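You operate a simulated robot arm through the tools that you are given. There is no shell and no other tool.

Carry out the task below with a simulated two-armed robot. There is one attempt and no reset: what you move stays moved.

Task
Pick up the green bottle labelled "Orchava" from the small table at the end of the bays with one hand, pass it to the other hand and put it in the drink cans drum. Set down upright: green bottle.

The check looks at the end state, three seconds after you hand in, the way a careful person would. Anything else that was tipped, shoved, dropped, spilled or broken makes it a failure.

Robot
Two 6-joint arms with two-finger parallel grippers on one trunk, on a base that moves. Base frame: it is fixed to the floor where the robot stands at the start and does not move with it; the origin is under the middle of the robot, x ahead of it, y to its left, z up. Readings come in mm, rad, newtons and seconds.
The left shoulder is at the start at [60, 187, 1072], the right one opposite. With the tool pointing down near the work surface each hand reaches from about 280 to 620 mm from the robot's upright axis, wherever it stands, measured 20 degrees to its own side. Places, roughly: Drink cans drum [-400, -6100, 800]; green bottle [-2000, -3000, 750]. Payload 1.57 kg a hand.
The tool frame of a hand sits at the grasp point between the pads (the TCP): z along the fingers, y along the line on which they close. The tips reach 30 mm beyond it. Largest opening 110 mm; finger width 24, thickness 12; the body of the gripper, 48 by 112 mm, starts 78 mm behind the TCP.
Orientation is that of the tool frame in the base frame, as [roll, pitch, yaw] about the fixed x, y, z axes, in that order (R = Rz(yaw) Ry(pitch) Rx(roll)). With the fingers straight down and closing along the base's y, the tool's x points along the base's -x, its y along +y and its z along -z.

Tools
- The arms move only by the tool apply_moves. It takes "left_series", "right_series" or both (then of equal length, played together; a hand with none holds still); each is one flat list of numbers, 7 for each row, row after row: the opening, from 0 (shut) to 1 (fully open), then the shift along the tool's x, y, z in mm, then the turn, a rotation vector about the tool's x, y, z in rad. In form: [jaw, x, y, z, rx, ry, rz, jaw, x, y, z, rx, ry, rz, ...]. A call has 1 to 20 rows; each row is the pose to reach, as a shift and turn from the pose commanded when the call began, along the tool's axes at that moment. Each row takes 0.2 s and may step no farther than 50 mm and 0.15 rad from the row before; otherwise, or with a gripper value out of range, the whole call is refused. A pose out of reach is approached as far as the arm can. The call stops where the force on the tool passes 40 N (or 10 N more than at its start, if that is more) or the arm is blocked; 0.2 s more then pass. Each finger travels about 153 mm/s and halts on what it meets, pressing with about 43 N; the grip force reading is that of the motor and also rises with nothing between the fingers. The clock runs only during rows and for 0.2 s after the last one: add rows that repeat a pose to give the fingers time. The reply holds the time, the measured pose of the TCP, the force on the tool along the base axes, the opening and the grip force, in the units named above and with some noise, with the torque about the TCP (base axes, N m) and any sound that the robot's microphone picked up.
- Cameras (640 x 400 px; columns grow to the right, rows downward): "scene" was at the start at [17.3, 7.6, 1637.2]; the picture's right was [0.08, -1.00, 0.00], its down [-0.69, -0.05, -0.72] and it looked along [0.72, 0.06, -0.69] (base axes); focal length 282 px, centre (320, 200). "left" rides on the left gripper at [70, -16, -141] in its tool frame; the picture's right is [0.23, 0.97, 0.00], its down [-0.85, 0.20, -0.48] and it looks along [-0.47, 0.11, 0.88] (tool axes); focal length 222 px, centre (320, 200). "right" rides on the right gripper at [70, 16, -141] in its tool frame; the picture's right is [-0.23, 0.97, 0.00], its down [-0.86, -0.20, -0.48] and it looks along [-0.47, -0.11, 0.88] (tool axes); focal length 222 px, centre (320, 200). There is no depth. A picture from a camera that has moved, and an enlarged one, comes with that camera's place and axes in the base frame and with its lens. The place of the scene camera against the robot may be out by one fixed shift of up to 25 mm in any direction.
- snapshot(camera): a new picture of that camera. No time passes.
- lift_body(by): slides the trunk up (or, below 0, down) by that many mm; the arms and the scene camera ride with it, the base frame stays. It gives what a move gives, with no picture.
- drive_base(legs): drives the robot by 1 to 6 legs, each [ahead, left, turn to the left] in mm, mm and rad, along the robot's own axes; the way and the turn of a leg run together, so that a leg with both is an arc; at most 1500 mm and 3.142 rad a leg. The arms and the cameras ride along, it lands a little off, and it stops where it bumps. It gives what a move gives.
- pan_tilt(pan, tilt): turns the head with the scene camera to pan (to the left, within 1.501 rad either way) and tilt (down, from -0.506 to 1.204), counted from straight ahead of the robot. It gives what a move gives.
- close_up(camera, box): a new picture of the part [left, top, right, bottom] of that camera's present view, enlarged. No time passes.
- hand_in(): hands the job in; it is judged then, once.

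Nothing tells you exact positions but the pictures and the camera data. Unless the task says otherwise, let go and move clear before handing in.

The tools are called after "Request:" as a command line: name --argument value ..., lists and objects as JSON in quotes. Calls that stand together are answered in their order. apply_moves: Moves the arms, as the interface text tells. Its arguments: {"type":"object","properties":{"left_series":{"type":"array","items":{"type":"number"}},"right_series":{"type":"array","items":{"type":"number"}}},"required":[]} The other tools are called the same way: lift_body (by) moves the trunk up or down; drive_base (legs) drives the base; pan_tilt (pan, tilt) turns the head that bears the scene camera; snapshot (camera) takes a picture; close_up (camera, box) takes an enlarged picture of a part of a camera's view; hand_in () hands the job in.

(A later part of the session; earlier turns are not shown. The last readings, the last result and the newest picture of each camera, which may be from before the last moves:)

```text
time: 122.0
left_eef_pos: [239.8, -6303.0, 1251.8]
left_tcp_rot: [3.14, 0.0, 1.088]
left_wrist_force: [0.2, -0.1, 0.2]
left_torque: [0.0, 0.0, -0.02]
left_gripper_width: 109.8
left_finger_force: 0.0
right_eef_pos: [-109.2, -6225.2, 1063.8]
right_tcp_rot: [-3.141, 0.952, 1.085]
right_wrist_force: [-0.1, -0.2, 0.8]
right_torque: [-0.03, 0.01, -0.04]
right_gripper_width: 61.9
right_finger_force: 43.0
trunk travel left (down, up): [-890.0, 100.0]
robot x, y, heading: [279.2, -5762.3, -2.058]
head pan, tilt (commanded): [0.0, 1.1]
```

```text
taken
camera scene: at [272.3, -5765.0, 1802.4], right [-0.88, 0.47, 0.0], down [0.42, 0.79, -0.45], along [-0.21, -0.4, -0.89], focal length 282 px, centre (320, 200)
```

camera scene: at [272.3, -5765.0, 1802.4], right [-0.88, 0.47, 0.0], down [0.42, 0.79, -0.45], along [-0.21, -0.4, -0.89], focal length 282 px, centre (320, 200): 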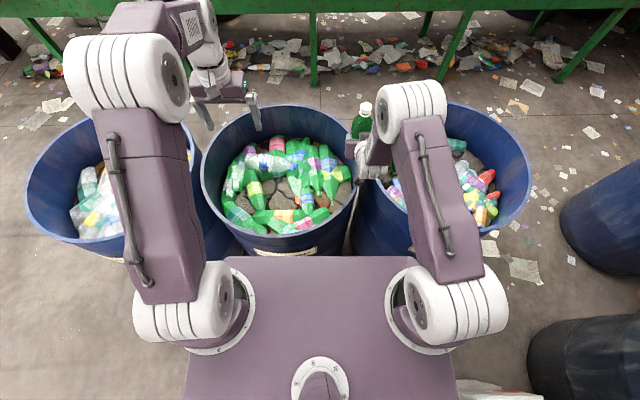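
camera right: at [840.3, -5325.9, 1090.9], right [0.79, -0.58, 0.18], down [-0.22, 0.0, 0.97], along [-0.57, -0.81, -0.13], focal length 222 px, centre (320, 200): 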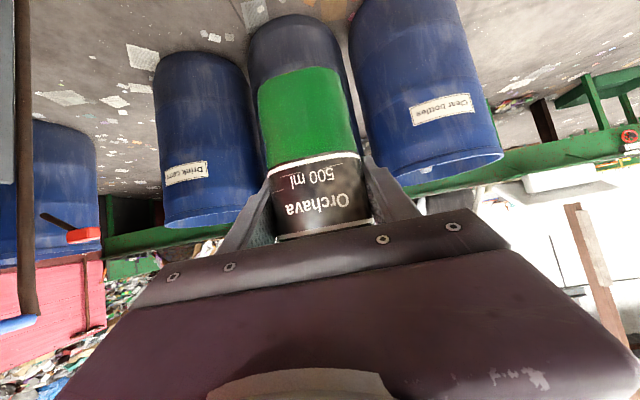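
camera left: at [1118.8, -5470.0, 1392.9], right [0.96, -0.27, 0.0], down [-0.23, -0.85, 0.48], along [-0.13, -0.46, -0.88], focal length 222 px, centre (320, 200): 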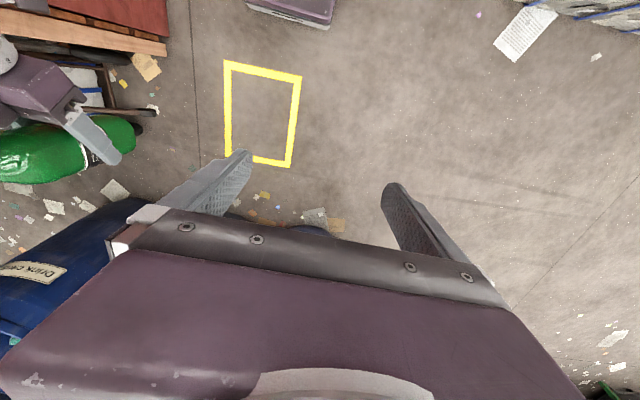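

Top view confirms the drums' positions (Drink cans ≈(-410,-6070)). I'll do the next small legs: sideways, then a short arc to face the Drink cans drum.

Request:
drive_base --legs '[[-21, -84, 0]]'

Request:
drive_base --legs '[[69, -77, -0.555]]'

Request:
snapshot --camera "scene"

Request:
snapshot --camera "left"

```text
time: 123.1
left_eef_pos: [179.5, -6250.3, 1250.5]
left_tcp_rot: [-3.138, -0.001, 1.089]
left_wrist_force: [0.5, -0.3, 0.1]
left_torque: [0.03, 0.06, -0.04]
left_gripper_width: 110.4
left_finger_force: 0.0
right_eef_pos: [-170.8, -6170.2, 1064.2]
right_tcp_rot: [-3.134, 0.952, 1.096]
right_wrist_force: [-0.2, -0.8, -1.0]
right_torque: [-0.01, 0.02, -0.01]
right_gripper_width: 61.4
right_finger_force: 42.8
trunk travel left (down, up): [-890.0, 100.0]
robot x, y, heading: [213.9, -5711.5, -2.048]
head pan, tilt (commanded): [0.0, 1.1]
```

```text
time: 125.0
left_eef_pos: [-198.4, -6147.3, 1251.3]
left_tcp_rot: [-3.141, 0.001, 0.541]
left_wrist_force: [0.5, 0.3, -0.4]
left_torque: [0.0, 0.0, 0.0]
left_gripper_width: 110.0
left_finger_force: 0.0
right_eef_pos: [-456.4, -5898.6, 1065.6]
right_tcp_rot: [-3.139, 0.955, 0.542]
right_wrist_force: [0.6, -1.0, -0.7]
right_torque: [0.03, 0.0, -0.02]
right_gripper_width: 61.6
right_finger_force: 42.5
trunk travel left (down, up): [-890.0, 100.0]
robot x, y, heading: [114.1, -5704.9, -2.602]
head pan, tilt (commanded): [0.0, 1.1]
```

```text
taken
camera scene: at [108.9, -5706.2, 1802.4], right [-0.51, 0.86, 0.0], down [0.76, 0.46, -0.45], along [-0.39, -0.23, -0.89], focal length 282 px, centre (320, 200)
```

scene: 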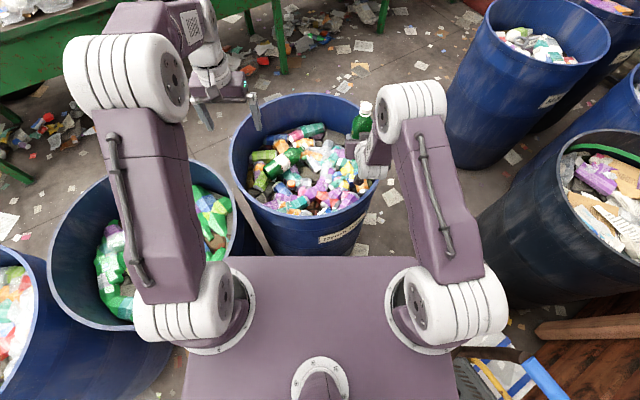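

```text
taken
camera left: at [-146.2, -6097.3, 1392.8], right [0.7, -0.72, 0.0], down [-0.63, -0.61, 0.48], along [-0.34, -0.33, -0.88], focal length 222 px, centre (320, 200)
```

left: 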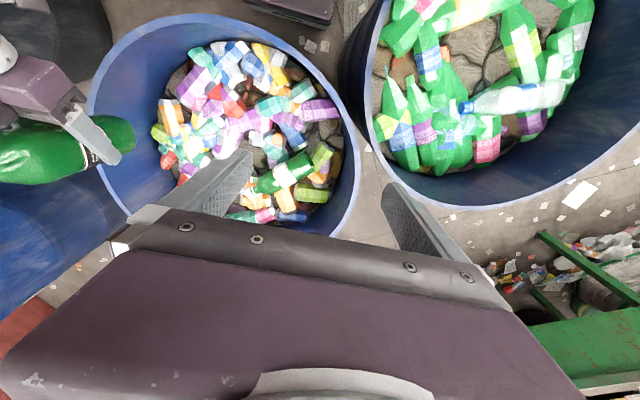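

I'm now facing the Drink cans drum: rim centre ≈(-430,-6087), rim z≈915, about 660 mm ahead. I'll look closely at the contents for a level landing spot.

Request:
close_up --camera "left" --box '[140, 20, 380, 240]'

Request:
close_up --camera "scene" --box '[225, 85, 395, 260]'

```text
1.82 times, centred on (260, 130) of left
camera zoom: at [-146.2, -6097.3, 1392.8], right [0.7, -0.72, 0.0], down [-0.63, -0.61, 0.48], along [-0.34, -0.33, -0.88], focal length 404 px, centre (429, 327)
```

zoom: 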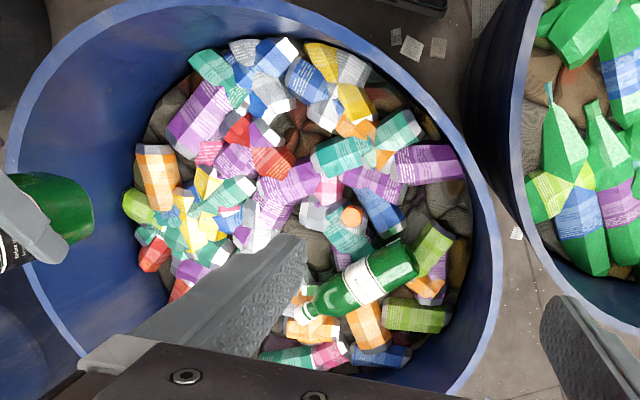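

```text
2.29 times, centred on (310, 172) of scene
camera zoom: at [108.9, -5706.2, 1802.4], right [-0.51, 0.86, 0.0], down [0.76, 0.46, -0.45], along [-0.39, -0.23, -0.89], focal length 646 px, centre (343, 263)
```

zoom: 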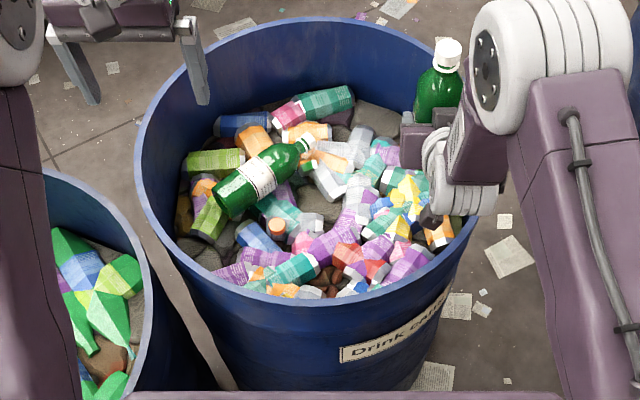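

Request:
close_up --camera "left" --box '[280, 80, 370, 190]'

Request:
close_up --camera "left" --box '[145, 30, 305, 140]'

Request:
close_up --camera "scene" --box '[230, 130, 310, 200]'

```text
3.64 times, centred on (325, 135) of left
camera zoom: at [-146.2, -6097.3, 1392.8], right [0.7, -0.72, 0.0], down [-0.63, -0.61, 0.48], along [-0.34, -0.33, -0.88], focal length 808 px, centre (302, 436)
```

zoom: 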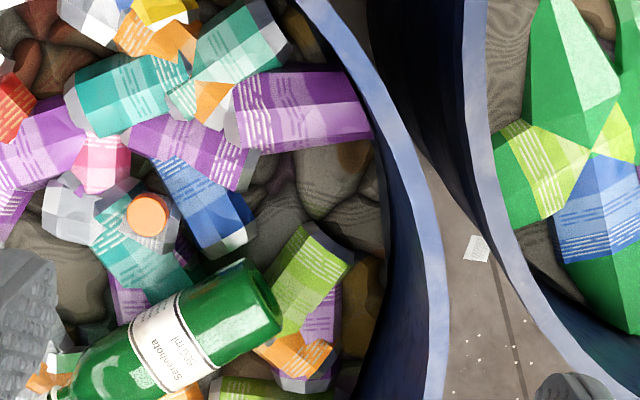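

```text
3.64 times, centred on (225, 85) of left
camera zoom: at [-146.2, -6097.3, 1392.8], right [0.7, -0.72, 0.0], down [-0.63, -0.61, 0.48], along [-0.34, -0.33, -0.88], focal length 808 px, centre (666, 618)
```

zoom: 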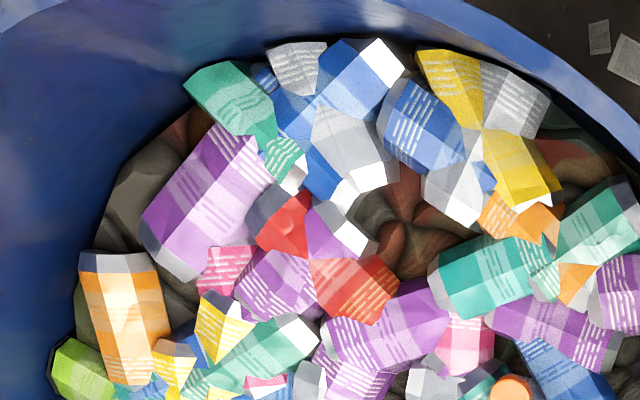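

```text
5.71 times, centred on (270, 165) of scene
camera zoom: at [108.9, -5706.2, 1802.4], right [-0.51, 0.86, 0.0], down [0.76, 0.46, -0.45], along [-0.39, -0.23, -0.89], focal length 1614 px, centre (606, 400)
```

zoom: 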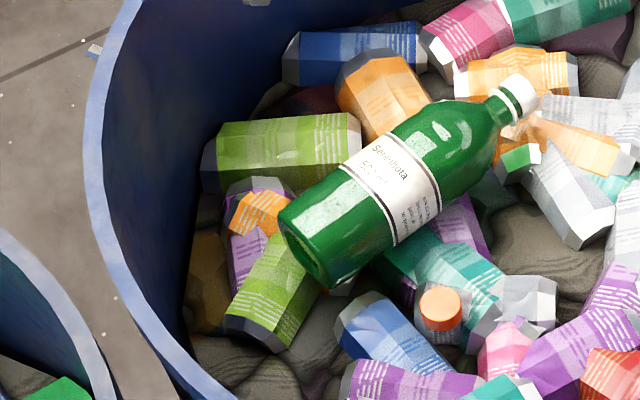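

The loose-looking cans sit on a lumpy fill near z≈770–800, with a clear grey patch right at the drum's centre (≈(-421,-6094)). I'll edge 60 mm closer, raise the trunk and bring the bottle to the middle for the handover.

Request:
drive_base --legs '[[55, 0, 0]]'

Request:
lift_body --by 90

Request:
apply_moves --right_series '[0.3, 8, 17, 2, 0, 0, 0, 0.3, 15, 35, 5, 0, 0, 0, 0.3, 23, 52, 7, 0, 0, 0, 0.3, 30, 70, 9, 0, 0, 0, 0.3, 38, 87, 11, 0, 0, 0, 0.3, 45, 105, 14, 0, 0, 0, 0.3, 53, 122, 16, 0, 0, 0, 0.3, 60, 140, 18, 0, 0, 0, 0.3, 60, 140, 18, 0, 0, 0]'

Request:
snapshot --camera "scene"

Request:
snapshot --camera "left"

Request:
snapshot --camera "right"

```text
time: 126.0
left_eef_pos: [-237.7, -6167.8, 1255.9]
left_tcp_rot: [3.14, 0.007, 0.541]
left_wrist_force: [0.2, 0.1, 1.1]
left_torque: [-0.09, 0.08, 0.03]
left_gripper_width: 110.1
left_finger_force: 0.0
right_eef_pos: [-495.5, -5919.9, 1068.8]
right_tcp_rot: [3.141, 0.962, 0.541]
right_wrist_force: [-0.1, 1.4, 0.4]
right_torque: [-0.02, 0.03, 0.02]
right_gripper_width: 61.4
right_finger_force: 42.7
trunk travel left (down, up): [-890.0, 100.0]
robot x, y, heading: [66.7, -5732.9, -2.601]
head pan, tilt (commanded): [0.0, 1.1]
```

```text
time: 127.2
left_eef_pos: [-243.5, -6172.1, 1342.1]
left_tcp_rot: [3.14, 0.001, 0.541]
left_wrist_force: [0.1, 0.8, 0.4]
left_torque: [-0.02, 0.02, -0.01]
left_gripper_width: 110.2
left_finger_force: 0.1
right_eef_pos: [-501.7, -5923.6, 1155.3]
right_tcp_rot: [-3.141, 0.955, 0.541]
right_wrist_force: [0.4, 0.2, -0.6]
right_torque: [0.04, 0.03, -0.02]
right_gripper_width: 61.5
right_finger_force: 42.9
trunk travel left (down, up): [-980.0, 10.0]
robot x, y, heading: [66.0, -5733.0, -2.6]
head pan, tilt (commanded): [0.0, 1.1]
```

```text
time: 129.2
left_eef_pos: [-244.3, -6172.0, 1342.8]
left_tcp_rot: [3.138, 0.0, 0.54]
left_wrist_force: [-0.1, -0.1, 0.4]
left_torque: [0.0, 0.01, -0.01]
left_gripper_width: 110.1
left_finger_force: 0.1
right_eef_pos: [-413.8, -6035.3, 1096.5]
right_tcp_rot: [3.142, 0.953, 0.541]
right_wrist_force: [-0.4, 0.3, -0.7]
right_torque: [0.0, 0.01, -0.01]
right_gripper_width: 61.4
right_finger_force: 43.4
trunk travel left (down, up): [-980.0, 10.0]
robot x, y, heading: [69.1, -5730.5, -2.605]
head pan, tilt (commanded): [0.0, 1.1]
```

```text
taken
camera scene: at [61.9, -5732.0, 1892.4], right [-0.51, 0.86, 0.0], down [0.76, 0.46, -0.45], along [-0.39, -0.23, -0.89], focal length 282 px, centre (320, 200)
```

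scene: 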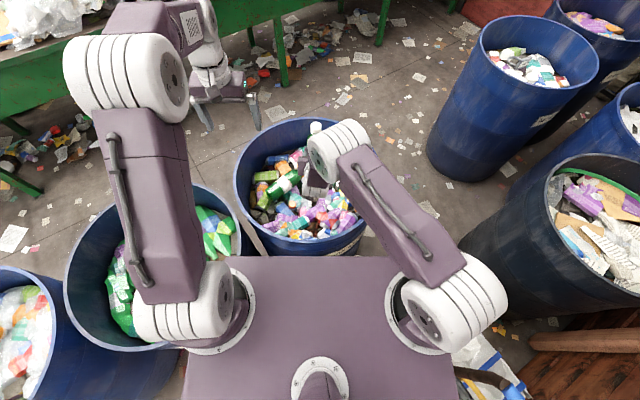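

```text
taken
camera left: at [-192.8, -6123.3, 1483.1], right [0.7, -0.72, 0.0], down [-0.63, -0.61, 0.48], along [-0.34, -0.33, -0.88], focal length 222 px, centre (320, 200)
```

left: 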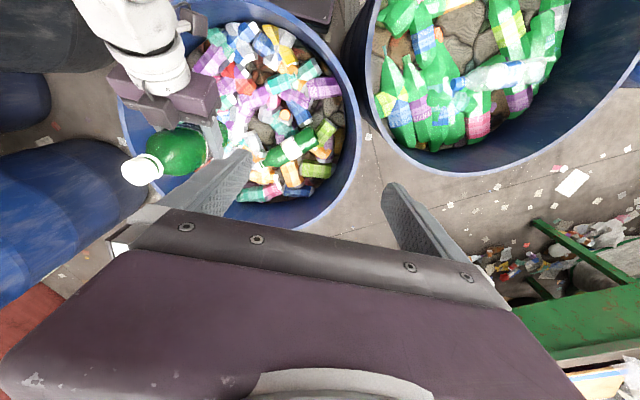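

```text
taken
camera right: at [-272.2, -5968.6, 1122.4], right [0.39, -0.9, 0.18], down [-0.19, 0.12, 0.97], along [-0.9, -0.41, -0.13], focal length 222 px, centre (320, 200)
```

right: 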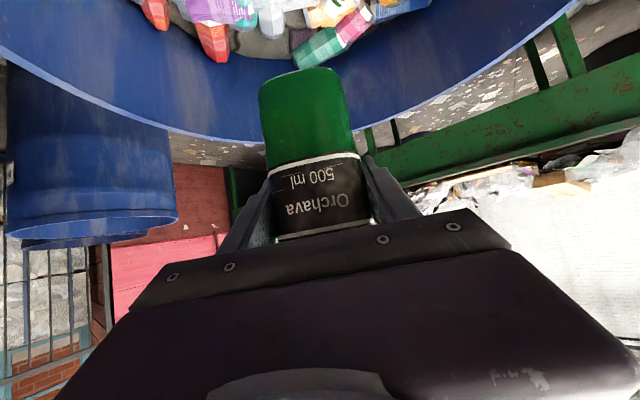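

The right hand now holds the bottle in front of me (ahead 569, left 13, base z≈1021). I'll zoom the left camera on the cap to get its height.

Request:
close_up --camera "left" --box '[100, 100, 260, 210]'

Request:
close_up --camera "scene" --box '[280, 110, 380, 210]'

```text
3.64 times, centred on (180, 155) of left
camera zoom: at [-192.8, -6123.3, 1483.1], right [0.7, -0.72, 0.0], down [-0.63, -0.61, 0.48], along [-0.34, -0.33, -0.88], focal length 808 px, centre (829, 364)
```

zoom: 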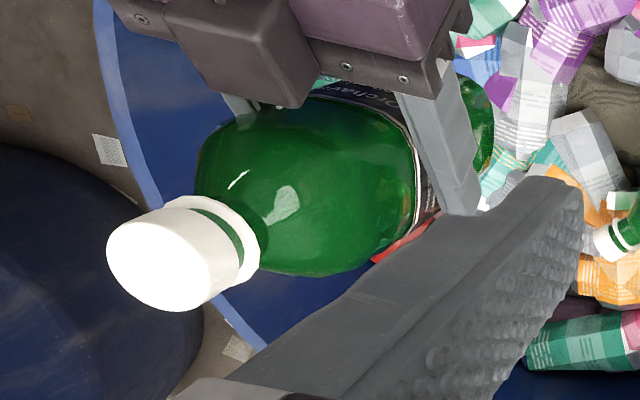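

```text
4.00 times, centred on (330, 160) of scene
camera zoom: at [61.9, -5732.0, 1892.4], right [-0.51, 0.86, 0.0], down [0.76, 0.46, -0.45], along [-0.39, -0.23, -0.89], focal length 1130 px, centre (280, 360)
```

zoom: 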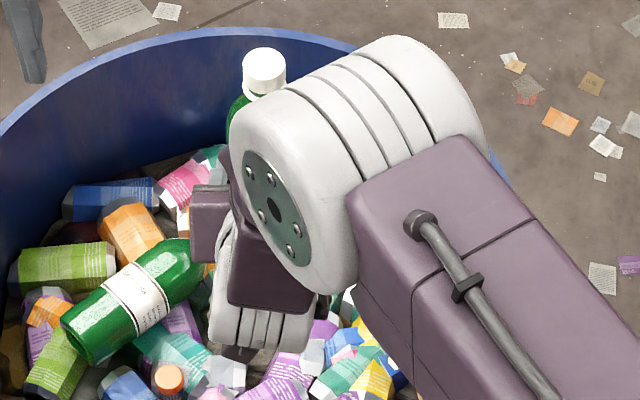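

Cap top is at z≈1237 and the neck ring at ≈1206. I'll move the open left hand over the cap (still 75 mm above it) and check alignment.

Request:
apply_moves --left_series '[1, -9.4, -25.6, 0, 0, 0, 0, 1, -18.9, -51.1, 0, 0, 0, 0, 1, -28.3, -76.7, 0, 0, 0, 0, 1, -37.7, -102.3, 0, 0, 0, 0, 1, -47.2, -127.9, 0, 0, 0, 0, 1, -56.6, -153.4, 0, 0, 0, 0, 1, -66, -179, 0, 0, 0, 0, 1, -75.5, -204.6, 0, 0, 0, 0, 1, -75.5, -204.6, 0, 0, 0, 0]'

Request:
snapshot --camera "left"

Request:
snapshot --camera "scene"

```text
time: 131.2
left_eef_pos: [-398.4, -6032.3, 1336.5]
left_tcp_rot: [3.14, 0.0, 0.538]
left_wrist_force: [0.6, -0.3, 0.6]
left_torque: [0.05, 0.02, 0.01]
left_gripper_width: 109.7
left_finger_force: 0.1
left hand out of reach, approached as far as the arm can: row 8, 9
right_eef_pos: [-413.8, -6035.4, 1097.7]
right_tcp_rot: [3.141, 0.954, 0.541]
right_wrist_force: [-0.2, 0.2, 0.5]
right_torque: [0.01, 0.02, -0.02]
right_gripper_width: 61.4
right_finger_force: 43.3
trunk travel left (down, up): [-980.0, 10.0]
robot x, y, heading: [70.9, -5732.5, -2.597]
head pan, tilt (commanded): [0.0, 1.1]
```

```text
taken
camera left: at [-345.7, -5982.9, 1478.8], right [0.7, -0.72, 0.0], down [-0.63, -0.61, 0.48], along [-0.34, -0.33, -0.88], focal length 222 px, centre (320, 200)
```

left: 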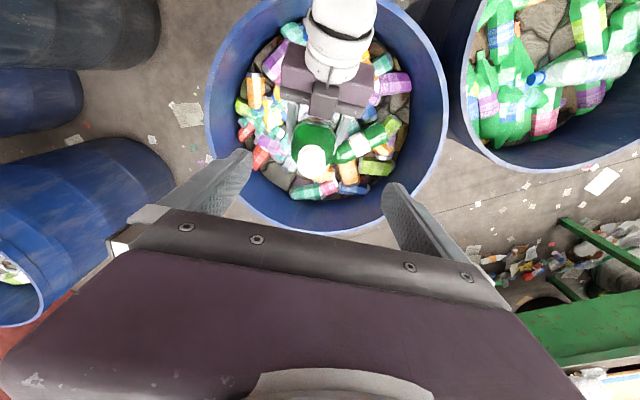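

```text
taken
camera scene: at [63.0, -5731.4, 1892.4], right [-0.51, 0.86, 0.0], down [0.76, 0.46, -0.45], along [-0.39, -0.23, -0.89], focal length 282 px, centre (320, 200)
```

scene: 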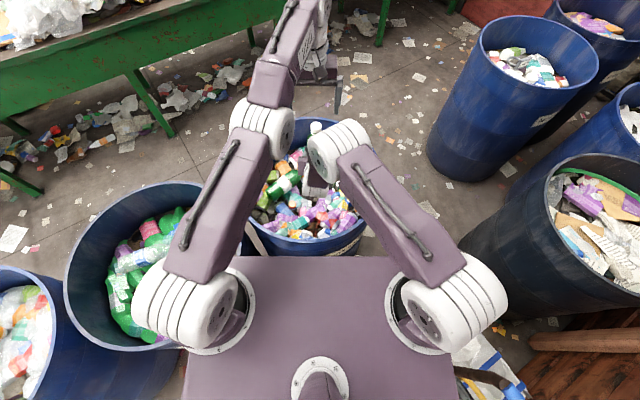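

The left hand falls ~15 mm short there, so I'll bring the bottle 38 mm closer and put the left hand over it.

Request:
apply_moves --left_series '[1, 9, -2, 0, 0, 0, 0, 1, 18, -4, 0, 0, 0, 0, 1, 27, -5, 0, 0, 0, 0, 1, 27, -5, 0, 0, 0, 0]' --right_series '[0.3, 7, 0, -10, 0, 0, 0, 0.3, 15, 0, -21, 0, 0, 0, 0.3, 22, 0, -31, 0, 0, 0, 0.3, 22, 0, -31, 0, 0, 0]'

Request:
snapshot --camera "left"

Request:
close_up --camera "left" --box '[220, 80, 420, 220]'

```text
time: 132.2
left_eef_pos: [-396.7, -6022.6, 1341.9]
left_tcp_rot: [3.139, -0.004, 0.542]
left_wrist_force: [0.4, 0.1, -0.6]
left_torque: [0.01, -0.02, 0.02]
left_gripper_width: 109.9
left_finger_force: 0.0
left hand out of reach, approached as far as the arm can: row 1, 2, 3, 4
right_eef_pos: [-382.7, -6016.7, 1094.9]
right_tcp_rot: [3.141, 0.954, 0.539]
right_wrist_force: [0.3, 0.2, -0.1]
right_torque: [0.01, 0.02, -0.01]
right_gripper_width: 61.4
right_finger_force: 43.1
trunk travel left (down, up): [-980.0, 10.0]
robot x, y, heading: [67.7, -5731.4, -2.604]
head pan, tilt (commanded): [0.0, 1.1]
```

```text
taken
camera left: at [-346.1, -5972.5, 1483.3], right [0.7, -0.72, 0.0], down [-0.63, -0.61, 0.48], along [-0.34, -0.33, -0.88], focal length 222 px, centre (320, 200)
```

left: 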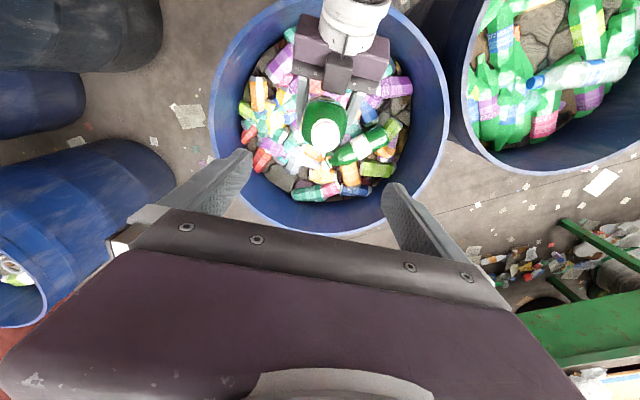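

```text
2.86 times, centred on (320, 150) of left
camera zoom: at [-346.1, -5972.5, 1483.3], right [0.7, -0.72, 0.0], down [-0.63, -0.61, 0.48], along [-0.34, -0.33, -0.88], focal length 635 px, centre (320, 343)
```

zoom: 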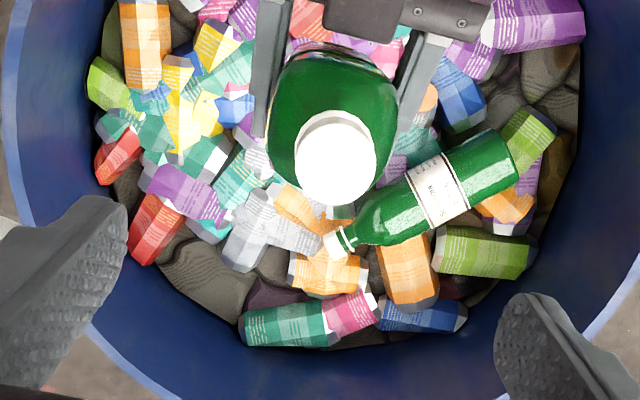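

The left hand's near its reach limit but almost over the cap; I'll pull it back ~19 mm to be right above it.

Request:
apply_moves --left_series '[1, 7, 2, 0, 0, 0, 0, 1, 14, 4, 0, 0, 0, 0, 1, 14, 4, 0, 0, 0, 0]'

Request:
close_up --camera "left" --box '[220, 80, 420, 220]'

Request:
close_up --camera "scene" --box '[200, 60, 400, 220]'

```text
time: 133.0
left_eef_pos: [-396.7, -6022.8, 1343.7]
left_tcp_rot: [3.14, -0.001, 0.541]
left_wrist_force: [0.4, 0.0, 0.3]
left_torque: [0.02, -0.03, 0.01]
left_gripper_width: 110.0
left_finger_force: 0.1
left hand out of reach, approached as far as the arm can: row 1, 2, 3
right_eef_pos: [-382.2, -6016.2, 1095.5]
right_tcp_rot: [3.141, 0.953, 0.541]
right_wrist_force: [0.3, 0.4, -0.4]
right_torque: [0.0, -0.01, 0.02]
right_gripper_width: 61.8
right_finger_force: 43.1
trunk travel left (down, up): [-980.0, 10.0]
robot x, y, heading: [71.1, -5735.3, -2.597]
head pan, tilt (commanded): [0.0, 1.1]
```

```text
2.86 times, centred on (320, 150) of left
camera zoom: at [-345.3, -5972.9, 1485.2], right [0.7, -0.72, 0.0], down [-0.63, -0.61, 0.48], along [-0.34, -0.33, -0.88], focal length 635 px, centre (320, 343)
```

zoom: 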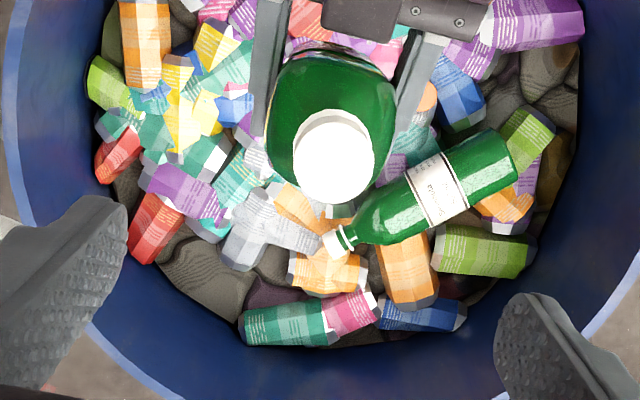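

```text
2.50 times, centred on (300, 140) of scene
camera zoom: at [61.6, -5732.1, 1892.4], right [-0.51, 0.86, 0.0], down [0.76, 0.46, -0.45], along [-0.39, -0.23, -0.89], focal length 706 px, centre (370, 350)
```

zoom: 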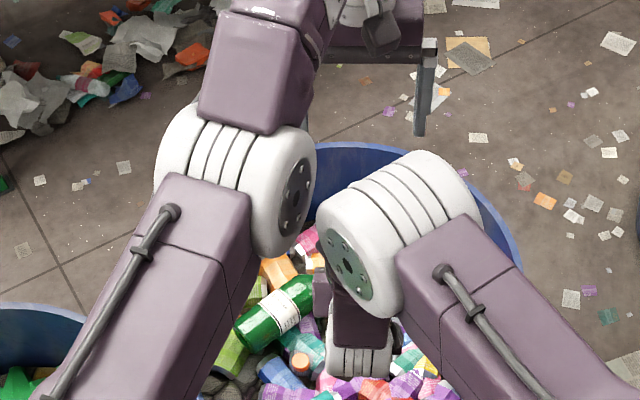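

The left arm's solver got stuck there. I'll back it off left and inward, then approach the cap from a different direction.

Request:
apply_moves --left_series '[1, 12, 12, 0, 0, 0, 0, 1, 24, 24, 0, 0, 0, 0, 1, 36, 36, 0, 0, 0, 0, 1, 36, 50, 0, 0, 0, 0, 1, 36, 50, 0, 0, 0, 0]'

```text
time: 134.2
left_eef_pos: [-390.3, -6036.8, 1351.6]
left_tcp_rot: [3.14, -0.001, 0.541]
left_wrist_force: [0.5, -0.1, 0.1]
left_torque: [-0.01, 0.03, 0.0]
left_gripper_width: 110.1
left_finger_force: 0.1
left hand out of reach, approached as far as the arm can: row 1, 2, 3, 4, 5
right_eef_pos: [-382.0, -6015.0, 1093.9]
right_tcp_rot: [-3.14, 0.953, 0.541]
right_wrist_force: [0.1, 0.9, -0.4]
right_torque: [0.01, 0.04, -0.01]
right_gripper_width: 61.7
right_finger_force: 42.6
trunk travel left (down, up): [-980.0, 10.0]
robot x, y, heading: [69.6, -5732.1, -2.598]
head pan, tilt (commanded): [0.0, 1.1]
```

The two elbows look nearly touching, which is what's blocking. I'll move the left hand away, yaw the right hand 0.7 rad to the left (bottle stays upright) so its elbow swings out to the right, then retry.

Request:
apply_moves --left_series '[1, 0, 25, 0, 0, 0, 0, 1, 0, 50, 0, 0, 0, 0, 1, 0, 75, 0, 0, 0, 0, 1, 0, 100, 0, 0, 0, 0, 1, 0, 125, 0, 0, 0, 0, 1, 0, 125, 0, 0, 0, 0]'

Request:
apply_moves --right_series '[0.3, 0, 0, 0, -0.1, 0, -0.071, 0.3, 0, 0, 0, -0.2, 0, -0.142, 0.3, 0, 0, 0, -0.3, 0, -0.2125, 0.3, 0, 0, 0, -0.4, 0, -0.283, 0.3, 0, 0, 0, -0.5, 0, -0.354, 0.3, 0, 0, 0, -0.571, 0, -0.405, 0.3, 0, 0, 0, -0.571, 0, -0.405]'

Request:
snapshot --camera "scene"

Request:
snapshot --camera "left"

```text
time: 135.6
left_eef_pos: [-362.1, -6120.4, 1359.7]
left_tcp_rot: [3.14, -0.004, 0.54]
left_wrist_force: [-0.6, -0.3, -0.8]
left_torque: [0.0, 0.01, -0.02]
left_gripper_width: 110.4
left_finger_force: 0.0
left hand out of reach, approached as far as the arm can: row 1, 2, 3, 4, 5, 6
right_eef_pos: [-381.4, -6015.6, 1094.9]
right_tcp_rot: [-3.141, 0.953, 0.54]
right_wrist_force: [0.4, 0.7, 0.0]
right_torque: [0.03, 0.01, 0.02]
right_gripper_width: 61.3
right_finger_force: 43.4
trunk travel left (down, up): [-980.0, 10.0]
robot x, y, heading: [73.8, -5732.0, -2.603]
head pan, tilt (commanded): [0.0, 1.1]
```

```text
time: 137.2
left_eef_pos: [-362.4, -6119.7, 1359.5]
left_tcp_rot: [3.139, -0.003, 0.542]
left_wrist_force: [0.4, -0.3, 0.3]
left_torque: [-0.02, 0.03, -0.04]
left_gripper_width: 110.2
left_finger_force: 0.0
right_eef_pos: [-380.7, -6015.5, 1096.3]
right_tcp_rot: [3.141, 0.954, 1.242]
right_wrist_force: [1.1, 0.1, -0.4]
right_torque: [0.01, 0.01, -0.01]
right_gripper_width: 61.8
right_finger_force: 43.0
trunk travel left (down, up): [-980.0, 10.0]
robot x, y, heading: [69.9, -5731.0, -2.605]
head pan, tilt (commanded): [0.0, 1.1]
```

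```text
taken
camera scene: at [62.1, -5732.5, 1892.4], right [-0.51, 0.86, 0.0], down [0.76, 0.46, -0.45], along [-0.39, -0.23, -0.89], focal length 282 px, centre (320, 200)
```

scene: 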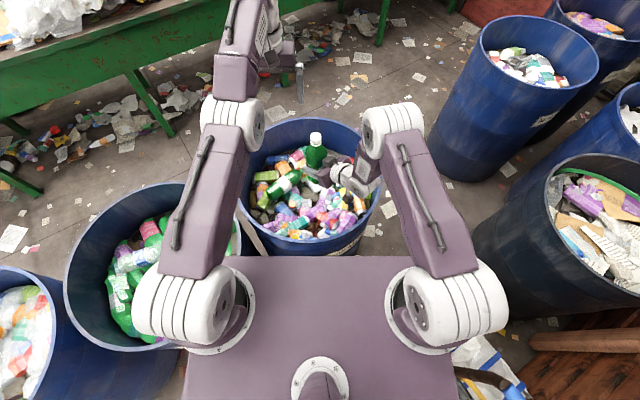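

```text
taken
camera left: at [-310.7, -6071.5, 1501.0], right [0.7, -0.72, 0.0], down [-0.63, -0.61, 0.48], along [-0.34, -0.33, -0.88], focal length 222 px, centre (320, 200)
```

left: 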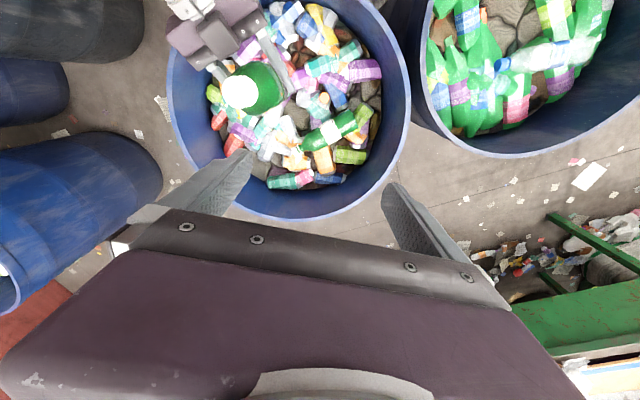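

The right arm swung clear. The left arm seems stuck at full extension; I'll ask it to come well inward and leftward with several repeated rows to unfold it.

Request:
apply_moves --left_series '[1, 20, 20, 0, 0, 0, 0, 1, 40, 40, 0, 0, 0, 0, 1, 60, 60, 0, 0, 0, 0, 1, 80, 80, 0, 0, 0, 0, 1, 80, 80, 0, 0, 0, 0, 1, 80, 80, 0, 0, 0, 0, 1, 80, 80, 0, 0, 0, 0, 1, 80, 80, 0, 0, 0, 0, 1, 80, 80, 0, 0, 0, 0, 1, 80, 80, 0, 0, 0, 0]'

Request:
snapshot --camera "scene"

```text
time: 139.4
left_eef_pos: [-287.8, -6181.6, 1443.9]
left_tcp_rot: [-3.141, -0.011, 0.541]
left_wrist_force: [0.5, -0.8, -0.1]
left_torque: [0.0, 0.06, -0.01]
left_gripper_width: 110.2
left_finger_force: 0.1
left hand out of reach, approached as far as the arm can: row 1, 2, 3, 4, 5, 6, 7, 8, 9, 10
right_eef_pos: [-377.9, -6015.3, 1096.4]
right_tcp_rot: [-3.136, 0.953, 1.247]
right_wrist_force: [1.0, 0.0, -1.4]
right_torque: [0.01, 0.04, -0.02]
right_gripper_width: 61.6
right_finger_force: 43.4
trunk travel left (down, up): [-980.0, 10.0]
robot x, y, heading: [68.8, -5736.0, -2.599]
head pan, tilt (commanded): [0.0, 1.1]
```

```text
taken
camera scene: at [67.4, -5734.1, 1892.4], right [-0.51, 0.86, 0.0], down [0.76, 0.46, -0.46], along [-0.39, -0.23, -0.89], focal length 282 px, centre (320, 200)
```

scene: 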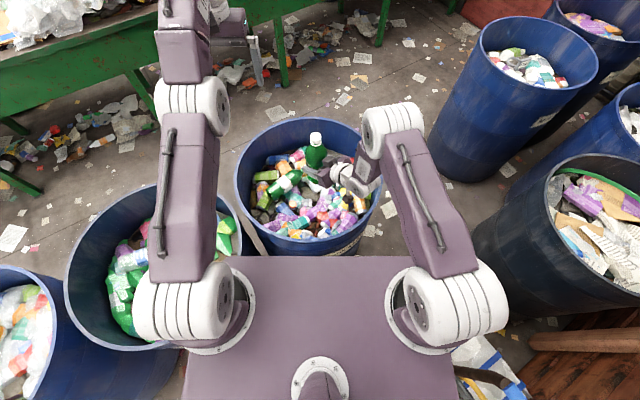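

The left elbow is locked straight. Moving downward should flex it again; I'll command the left hand down (clear of the bottle, off to the left).

Request:
apply_moves --left_series '[1, 0, 0, 20, 0, 0, 0, 1, 0, 0, 40, 0, 0, 0, 1, 0, 0, 60, 0, 0, 0, 1, 0, 0, 80, 0, 0, 0, 1, 0, 0, 100, 0, 0, 0, 1, 0, 0, 120, 0, 0, 0, 1, 0, 0, 120, 0, 0, 0, 1, 0, 0, 120, 0, 0, 0]'

Request:
snapshot --camera "scene"

```text
time: 141.2
left_eef_pos: [-293.7, -6179.9, 1442.3]
left_tcp_rot: [3.14, -0.014, 0.542]
left_wrist_force: [-0.1, 0.0, -0.4]
left_torque: [-0.01, 0.04, -0.04]
left_gripper_width: 110.1
left_finger_force: 0.0
left hand out of reach, approached as far as the arm can: row 1, 2, 3, 4, 5, 6, 7, 8
right_eef_pos: [-381.5, -6015.7, 1095.2]
right_tcp_rot: [3.14, 0.953, 1.241]
right_wrist_force: [-0.2, 0.5, -0.7]
right_torque: [0.02, 0.01, 0.03]
right_gripper_width: 61.8
right_finger_force: 42.8
trunk travel left (down, up): [-980.0, 10.0]
robot x, y, heading: [69.3, -5730.5, -2.602]
head pan, tilt (commanded): [0.0, 1.1]
```

```text
taken
camera scene: at [61.9, -5732.3, 1892.4], right [-0.51, 0.86, 0.0], down [0.76, 0.46, -0.45], along [-0.39, -0.23, -0.89], focal length 282 px, centre (320, 200)
```

scene: 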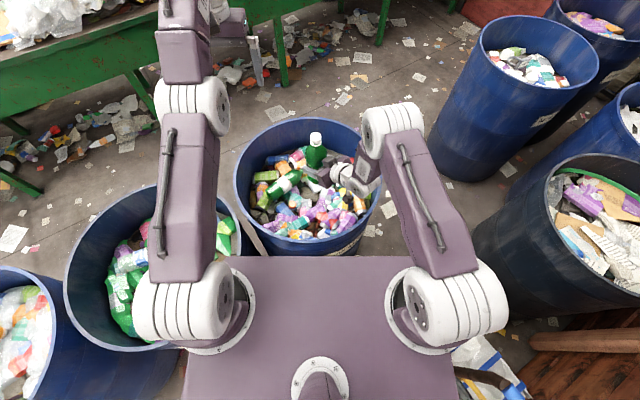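

No motion, so I need to learn where the controller thinks the commanded pose is. I'll step the command back toward the measured pose (assuming commands chain from the unreached targets).

Request:
apply_moves --left_series '[1, -20, -11, -36, 0, 0, 0, 1, -41, -22, -73, 0, 0, 0, 1, -62, -33, -110, 0, 0, 0, 1, -83, -44, -147, 0, 0, 0, 1, -103, -55, -183, 0, 0, 0, 1, -124, -66, -220, 0, 0, 0, 1, -124, -66, -220, 0, 0, 0]'

```text
time: 142.8
left_eef_pos: [-275.4, -6123.8, 1527.0]
left_tcp_rot: [3.14, 0.002, 0.541]
left_wrist_force: [-0.3, -0.1, -0.8]
left_torque: [0.0, -0.02, 0.0]
left_gripper_width: 110.0
left_finger_force: 0.2
left hand out of reach, approached as far as the arm can: row 1, 2, 3, 4, 5, 6, 7
right_eef_pos: [-381.6, -6015.7, 1094.9]
right_tcp_rot: [3.142, 0.953, 1.241]
right_wrist_force: [-0.5, -1.0, -0.5]
right_torque: [-0.01, -0.02, 0.03]
right_gripper_width: 61.3
right_finger_force: 43.3
trunk travel left (down, up): [-980.0, 10.0]
robot x, y, heading: [70.9, -5733.9, -2.604]
head pan, tilt (commanded): [0.0, 1.1]
```

Commands are relative to the measured pose. The arm goes up but not down/in, so it is in a locked posture; I'll try sweeping it outward and down to pass back through the straight posture.

Request:
apply_moves --left_series '[1, -25, 5, 20, 0, 0, 0, 1, -50, 10, 40, 0, 0, 0, 1, -75, 15, 60, 0, 0, 0, 1, -100, 20, 80, 0, 0, 0, 1, -125, 25, 100, 0, 0, 0, 1, -150, 30, 120, 0, 0, 0, 1, -150, 30, 120, 0, 0, 0]'

Request:
snapshot --camera "scene"

```text
time: 144.4
left_eef_pos: [-321.9, -6171.7, 1408.7]
left_tcp_rot: [3.14, 0.003, 0.54]
left_wrist_force: [-0.1, 0.7, -1.2]
left_torque: [-0.04, 0.01, -0.01]
left_gripper_width: 110.1
left_finger_force: 0.0
left hand out of reach, approached as far as the arm can: row 1, 2, 3, 4, 5, 6, 7
right_eef_pos: [-380.0, -6013.7, 1095.7]
right_tcp_rot: [-3.141, 0.954, 1.242]
right_wrist_force: [0.5, 0.6, -0.2]
right_torque: [0.0, 0.0, 0.03]
right_gripper_width: 61.5
right_finger_force: 43.1
trunk travel left (down, up): [-980.0, 10.0]
robot x, y, heading: [72.4, -5732.2, -2.601]
head pan, tilt (commanded): [0.0, 1.1]
```

```text
taken
camera scene: at [62.5, -5731.2, 1892.4], right [-0.51, 0.86, 0.0], down [0.76, 0.46, -0.45], along [-0.39, -0.23, -0.89], focal length 282 px, centre (320, 200)
```

scene: 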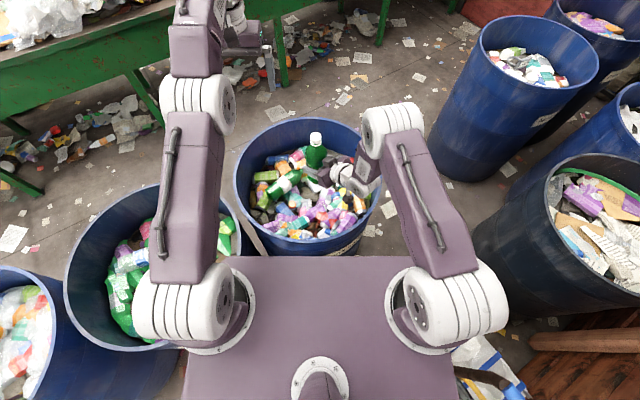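

That works: it moved down while staying extended. Continue downward/outward.

Request:
apply_moves --left_series '[1, -15, 8, 30, 0, 0, 0, 1, -30, 16, 60, 0, 0, 0, 1, -40, 24, 90, 0, 0, 0, 1, -50, 32, 120, 0, 0, 0, 1, -50, 40, 150, 0, 0, 0, 1, -50, 40, 180, 0, 0, 0, 1, -50, 40, 180, 0, 0, 0]'

```text
time: 146.0
left_eef_pos: [-333.8, -6225.1, 1229.1]
left_tcp_rot: [3.141, 0.002, 0.543]
left_wrist_force: [-0.5, 0.9, -0.2]
left_torque: [0.0, 0.02, 0.01]
left_gripper_width: 110.0
left_finger_force: 0.1
left hand out of reach, approached as far as the arm can: row 1, 2, 3, 4, 5, 6, 7
right_eef_pos: [-380.6, -6014.7, 1096.7]
right_tcp_rot: [-3.141, 0.951, 1.24]
right_wrist_force: [0.2, -0.1, -0.4]
right_torque: [0.0, -0.01, 0.03]
right_gripper_width: 61.5
right_finger_force: 42.8
trunk travel left (down, up): [-980.0, 10.0]
robot x, y, heading: [70.4, -5734.7, -2.605]
head pan, tilt (commanded): [0.0, 1.1]
```

Request:
apply_moves --left_series '[1, 10, 0, 20, 0, 0, 0, 1, 20, 0, 40, 0, 0, 0, 1, 40, 0, 50, 0, 0, 0, 1, 60, 0, 50, 0, 0, 0, 1, 80, 0, 50, 0, 0, 0, 1, 100, 0, 50, 0, 0, 0, 1, 100, 0, 50, 0, 0, 0]'

Request:
snapshot --camera "scene"

```text
time: 147.6
left_eef_pos: [-248.0, -6174.2, 1177.0]
left_tcp_rot: [3.14, 0.001, 0.542]
left_wrist_force: [-0.3, -0.2, -0.5]
left_torque: [-0.02, 0.02, -0.02]
left_gripper_width: 109.9
left_finger_force: 0.1
right_eef_pos: [-382.2, -6014.6, 1094.9]
right_tcp_rot: [-3.141, 0.953, 1.24]
right_wrist_force: [0.6, 0.1, -0.9]
right_torque: [0.01, -0.05, 0.02]
right_gripper_width: 61.6
right_finger_force: 43.4
trunk travel left (down, up): [-980.0, 10.0]
robot x, y, heading: [69.2, -5730.4, -2.598]
head pan, tilt (commanded): [0.0, 1.1]
```

```text
taken
camera scene: at [61.7, -5732.4, 1892.4], right [-0.51, 0.86, 0.0], down [0.76, 0.46, -0.45], along [-0.39, -0.23, -0.89], focal length 282 px, centre (320, 200)
```

scene: 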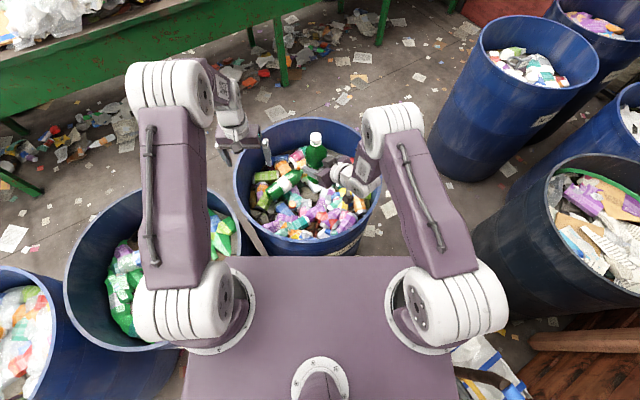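

The left arm is flexed and free again (its max reach is ~540 mm wrist-to-shoulder; I'll keep inside that). Now bring the bottle slightly closer/left, raise the left hand, and approach above the cap.

Request:
apply_moves --right_series '[0.3, 0, 9, 0, 0, 0, 0, 0.3, 0, 19, 0, 0, 0, 0, 0.3, -1, 28, 1, 0, 0, 0, 0.3, -1, 38, 1, 0, 0, 0, 0.3, -1, 38, 1, 0, 0, 0]'

Request:
apply_moves --left_series '[1, 0, 0, -34, 0, 0, 0, 1, 0, 0, -68, 0, 0, 0, 1, 0, 0, -102, 0, 0, 0, 1, 0, 0, -136, 0, 0, 0, 1, 0, 0, -168, 0, 0, 0, 1, 0, 0, -168, 0, 0, 0]'

Request:
snapshot --camera "left"

```text
time: 148.8
left_eef_pos: [-248.0, -6173.3, 1177.1]
left_tcp_rot: [3.139, 0.0, 0.542]
left_wrist_force: [-0.6, -0.8, 0.5]
left_torque: [0.01, 0.0, 0.01]
left_gripper_width: 110.3
left_finger_force: 0.1
right_eef_pos: [-345.5, -6030.0, 1096.7]
right_tcp_rot: [3.139, 0.945, 1.24]
right_wrist_force: [-0.3, -0.6, 0.5]
right_torque: [0.03, 0.03, 0.02]
right_gripper_width: 61.7
right_finger_force: 43.4
trunk travel left (down, up): [-980.0, 10.0]
robot x, y, heading: [69.9, -5731.6, -2.606]
head pan, tilt (commanded): [0.0, 1.1]
```

```text
time: 150.2
left_eef_pos: [-249.6, -6174.1, 1346.7]
left_tcp_rot: [3.141, 0.001, 0.54]
left_wrist_force: [0.7, -0.2, 0.0]
left_torque: [-0.02, 0.02, -0.02]
left_gripper_width: 109.9
left_finger_force: 0.0
right_eef_pos: [-345.0, -6028.2, 1096.7]
right_tcp_rot: [3.139, 0.948, 1.24]
right_wrist_force: [-0.4, 0.4, 0.2]
right_torque: [0.01, 0.0, -0.02]
right_gripper_width: 61.6
right_finger_force: 42.5
trunk travel left (down, up): [-980.0, 10.0]
robot x, y, heading: [64.9, -5728.4, -2.603]
head pan, tilt (commanded): [0.0, 1.1]
```

```text
taken
camera left: at [-197.6, -6125.0, 1487.7], right [0.7, -0.72, 0.0], down [-0.63, -0.61, 0.48], along [-0.34, -0.33, -0.88], focal length 222 px, centre (320, 200)
```

left: 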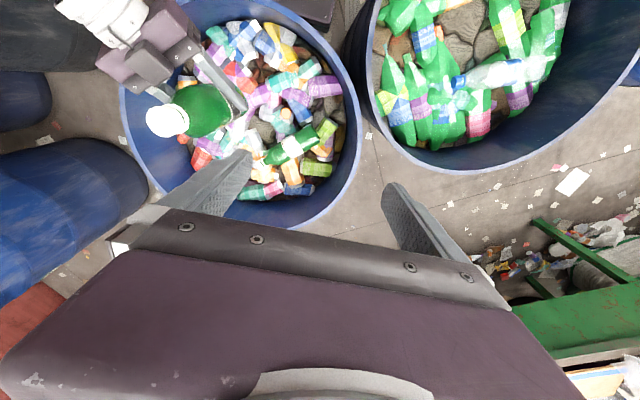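

Request:
apply_moves --left_series '[1, -1, -29, 0, 0, 0, 0, 1, -2, -58, 0, 0, 0, 0, 1, -3, -86, 0, 0, 0, 0, 1, -4, -115, 0, 0, 0, 0, 1, -5, -144, 0, 0, 0, 0, 1, -6, -173, 0, 0, 0, 0, 1, -6, -173, 0, 0, 0, 0]'

Request:
snapshot --camera "left"

Request:
close_up --camera "left" --box '[240, 80, 400, 200]'

Request:
snapshot --camera "scene"

```text
time: 151.8
left_eef_pos: [-341.8, -6026.2, 1343.6]
left_tcp_rot: [3.14, 0.0, 0.54]
left_wrist_force: [0.1, 0.3, 0.8]
left_torque: [-0.03, 0.03, -0.04]
left_gripper_width: 110.0
left_finger_force: 0.0
right_eef_pos: [-345.5, -6029.3, 1097.1]
right_tcp_rot: [3.14, 0.947, 1.24]
right_wrist_force: [0.8, -0.4, -1.2]
right_torque: [0.0, 0.03, 0.02]
right_gripper_width: 61.5
right_finger_force: 42.6
trunk travel left (down, up): [-980.0, 10.0]
robot x, y, heading: [70.5, -5730.7, -2.602]
head pan, tilt (commanded): [0.0, 1.1]
```

```text
taken
camera left: at [-290.4, -5977.1, 1485.5], right [0.7, -0.72, 0.0], down [-0.63, -0.61, 0.48], along [-0.34, -0.33, -0.88], focal length 222 px, centre (320, 200)
```

left: 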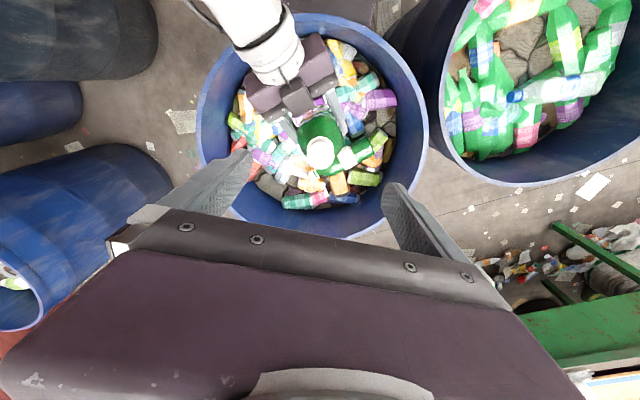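

```text
3.33 times, centred on (320, 140) of left
camera zoom: at [-290.4, -5977.1, 1485.5], right [0.7, -0.72, 0.0], down [-0.63, -0.61, 0.48], along [-0.34, -0.33, -0.88], focal length 740 px, centre (320, 400)
```

zoom: 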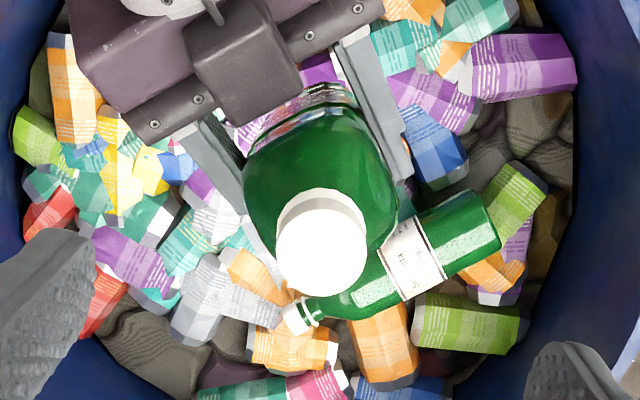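

```text
taken
camera scene: at [62.2, -5732.5, 1892.4], right [-0.51, 0.86, 0.0], down [0.76, 0.46, -0.45], along [-0.39, -0.23, -0.89], focal length 282 px, centre (320, 200)
```

scene: 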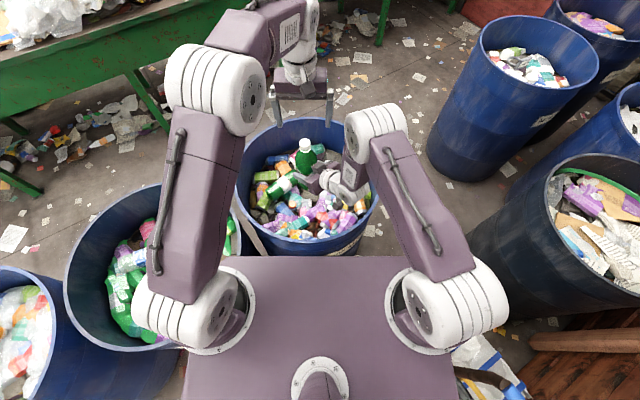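

The left hand is directly above the cap (within ~6 mm). I'll correct and descend so the fingertips straddle the cap just above the ring.

Request:
apply_moves --left_series '[1, -5.5, 2, 20, 0, 0, 0, 1, -5.5, 2, 45, 0, 0, 0, 1, -5.5, 2, 70, 0, 0, 0, 1, -5.5, 2, 90, 0, 0, 0, 1, -5.5, 2, 104, 0, 0, 0, 1, -5.5, 2, 104, 0, 0, 0]'

Request:
snapshot --camera "left"

Request:
close_up --camera "scene" --box '[240, 70, 380, 210]'

Request:
snapshot --camera "right"

```text
time: 153.2
left_eef_pos: [-346.0, -6034.1, 1241.1]
left_tcp_rot: [3.141, 0.0, 0.541]
left_wrist_force: [-0.8, 1.1, 0.6]
left_torque: [-0.01, -0.02, -0.01]
left_gripper_width: 110.2
left_finger_force: 0.1
right_eef_pos: [-345.4, -6029.3, 1096.5]
right_tcp_rot: [3.14, 0.948, 1.241]
right_wrist_force: [0.0, 0.6, -0.7]
right_torque: [-0.01, 0.01, 0.01]
right_gripper_width: 61.5
right_finger_force: 43.1
trunk travel left (down, up): [-980.0, 10.0]
robot x, y, heading: [66.8, -5730.4, -2.602]
head pan, tilt (commanded): [0.0, 1.1]
```

```text
taken
camera left: at [-294.6, -5984.5, 1382.5], right [0.7, -0.72, 0.0], down [-0.63, -0.61, 0.48], along [-0.34, -0.33, -0.88], focal length 222 px, centre (320, 200)
```

left: 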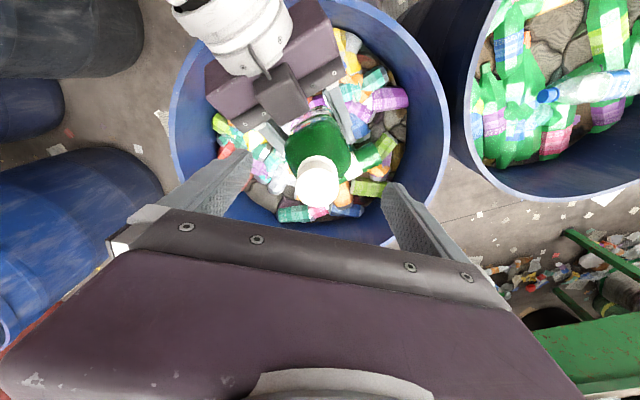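

```text
2.86 times, centred on (310, 140) of scene
camera zoom: at [62.1, -5732.0, 1892.4], right [-0.51, 0.86, 0.0], down [0.76, 0.46, -0.45], along [-0.39, -0.23, -0.89], focal length 807 px, centre (349, 371)
```

zoom: 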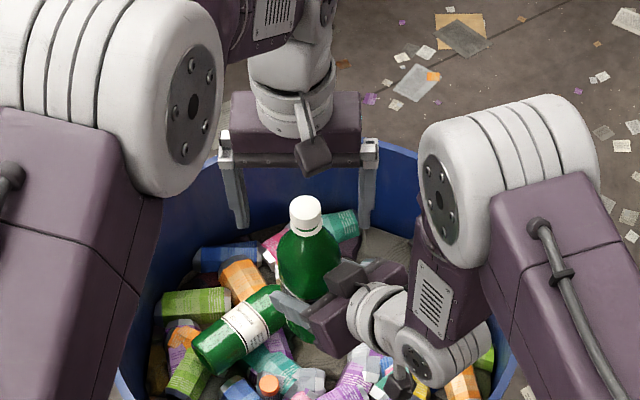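

```text
taken
camera right: at [-279.6, -5887.1, 1123.0], right [0.88, -0.44, 0.19], down [-0.22, -0.04, 0.97], along [-0.42, -0.9, -0.13], focal length 222 px, centre (320, 200)
```

right: 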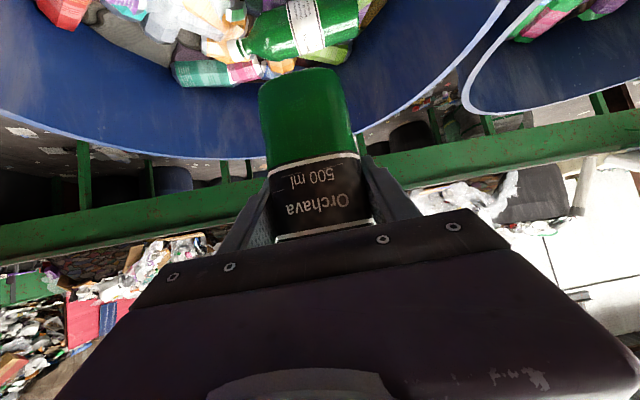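

Request:
close_up --camera "left" --box '[240, 120, 400, 240]'

Request:
close_up --camera "scene" --box '[270, 90, 340, 160]'

```text
3.33 times, centred on (320, 180) of left
camera zoom: at [-294.6, -5984.5, 1382.5], right [0.7, -0.72, 0.0], down [-0.63, -0.61, 0.48], along [-0.34, -0.33, -0.88], focal length 740 px, centre (320, 267)
```

zoom: 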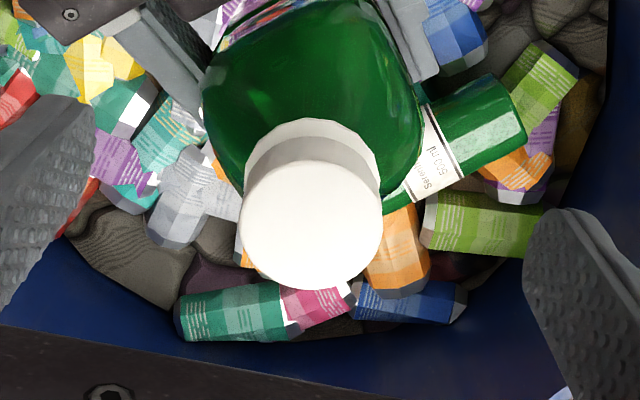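

```text
5.71 times, centred on (305, 125) of scene
camera zoom: at [62.1, -5732.0, 1892.4], right [-0.51, 0.86, 0.0], down [0.76, 0.46, -0.45], along [-0.39, -0.23, -0.89], focal length 1614 px, centre (406, 629)
```

zoom: 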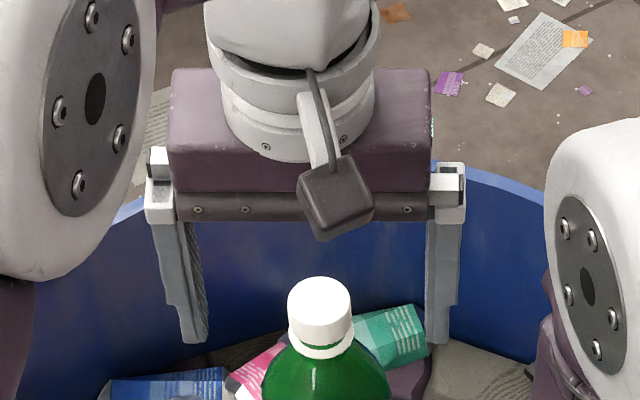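

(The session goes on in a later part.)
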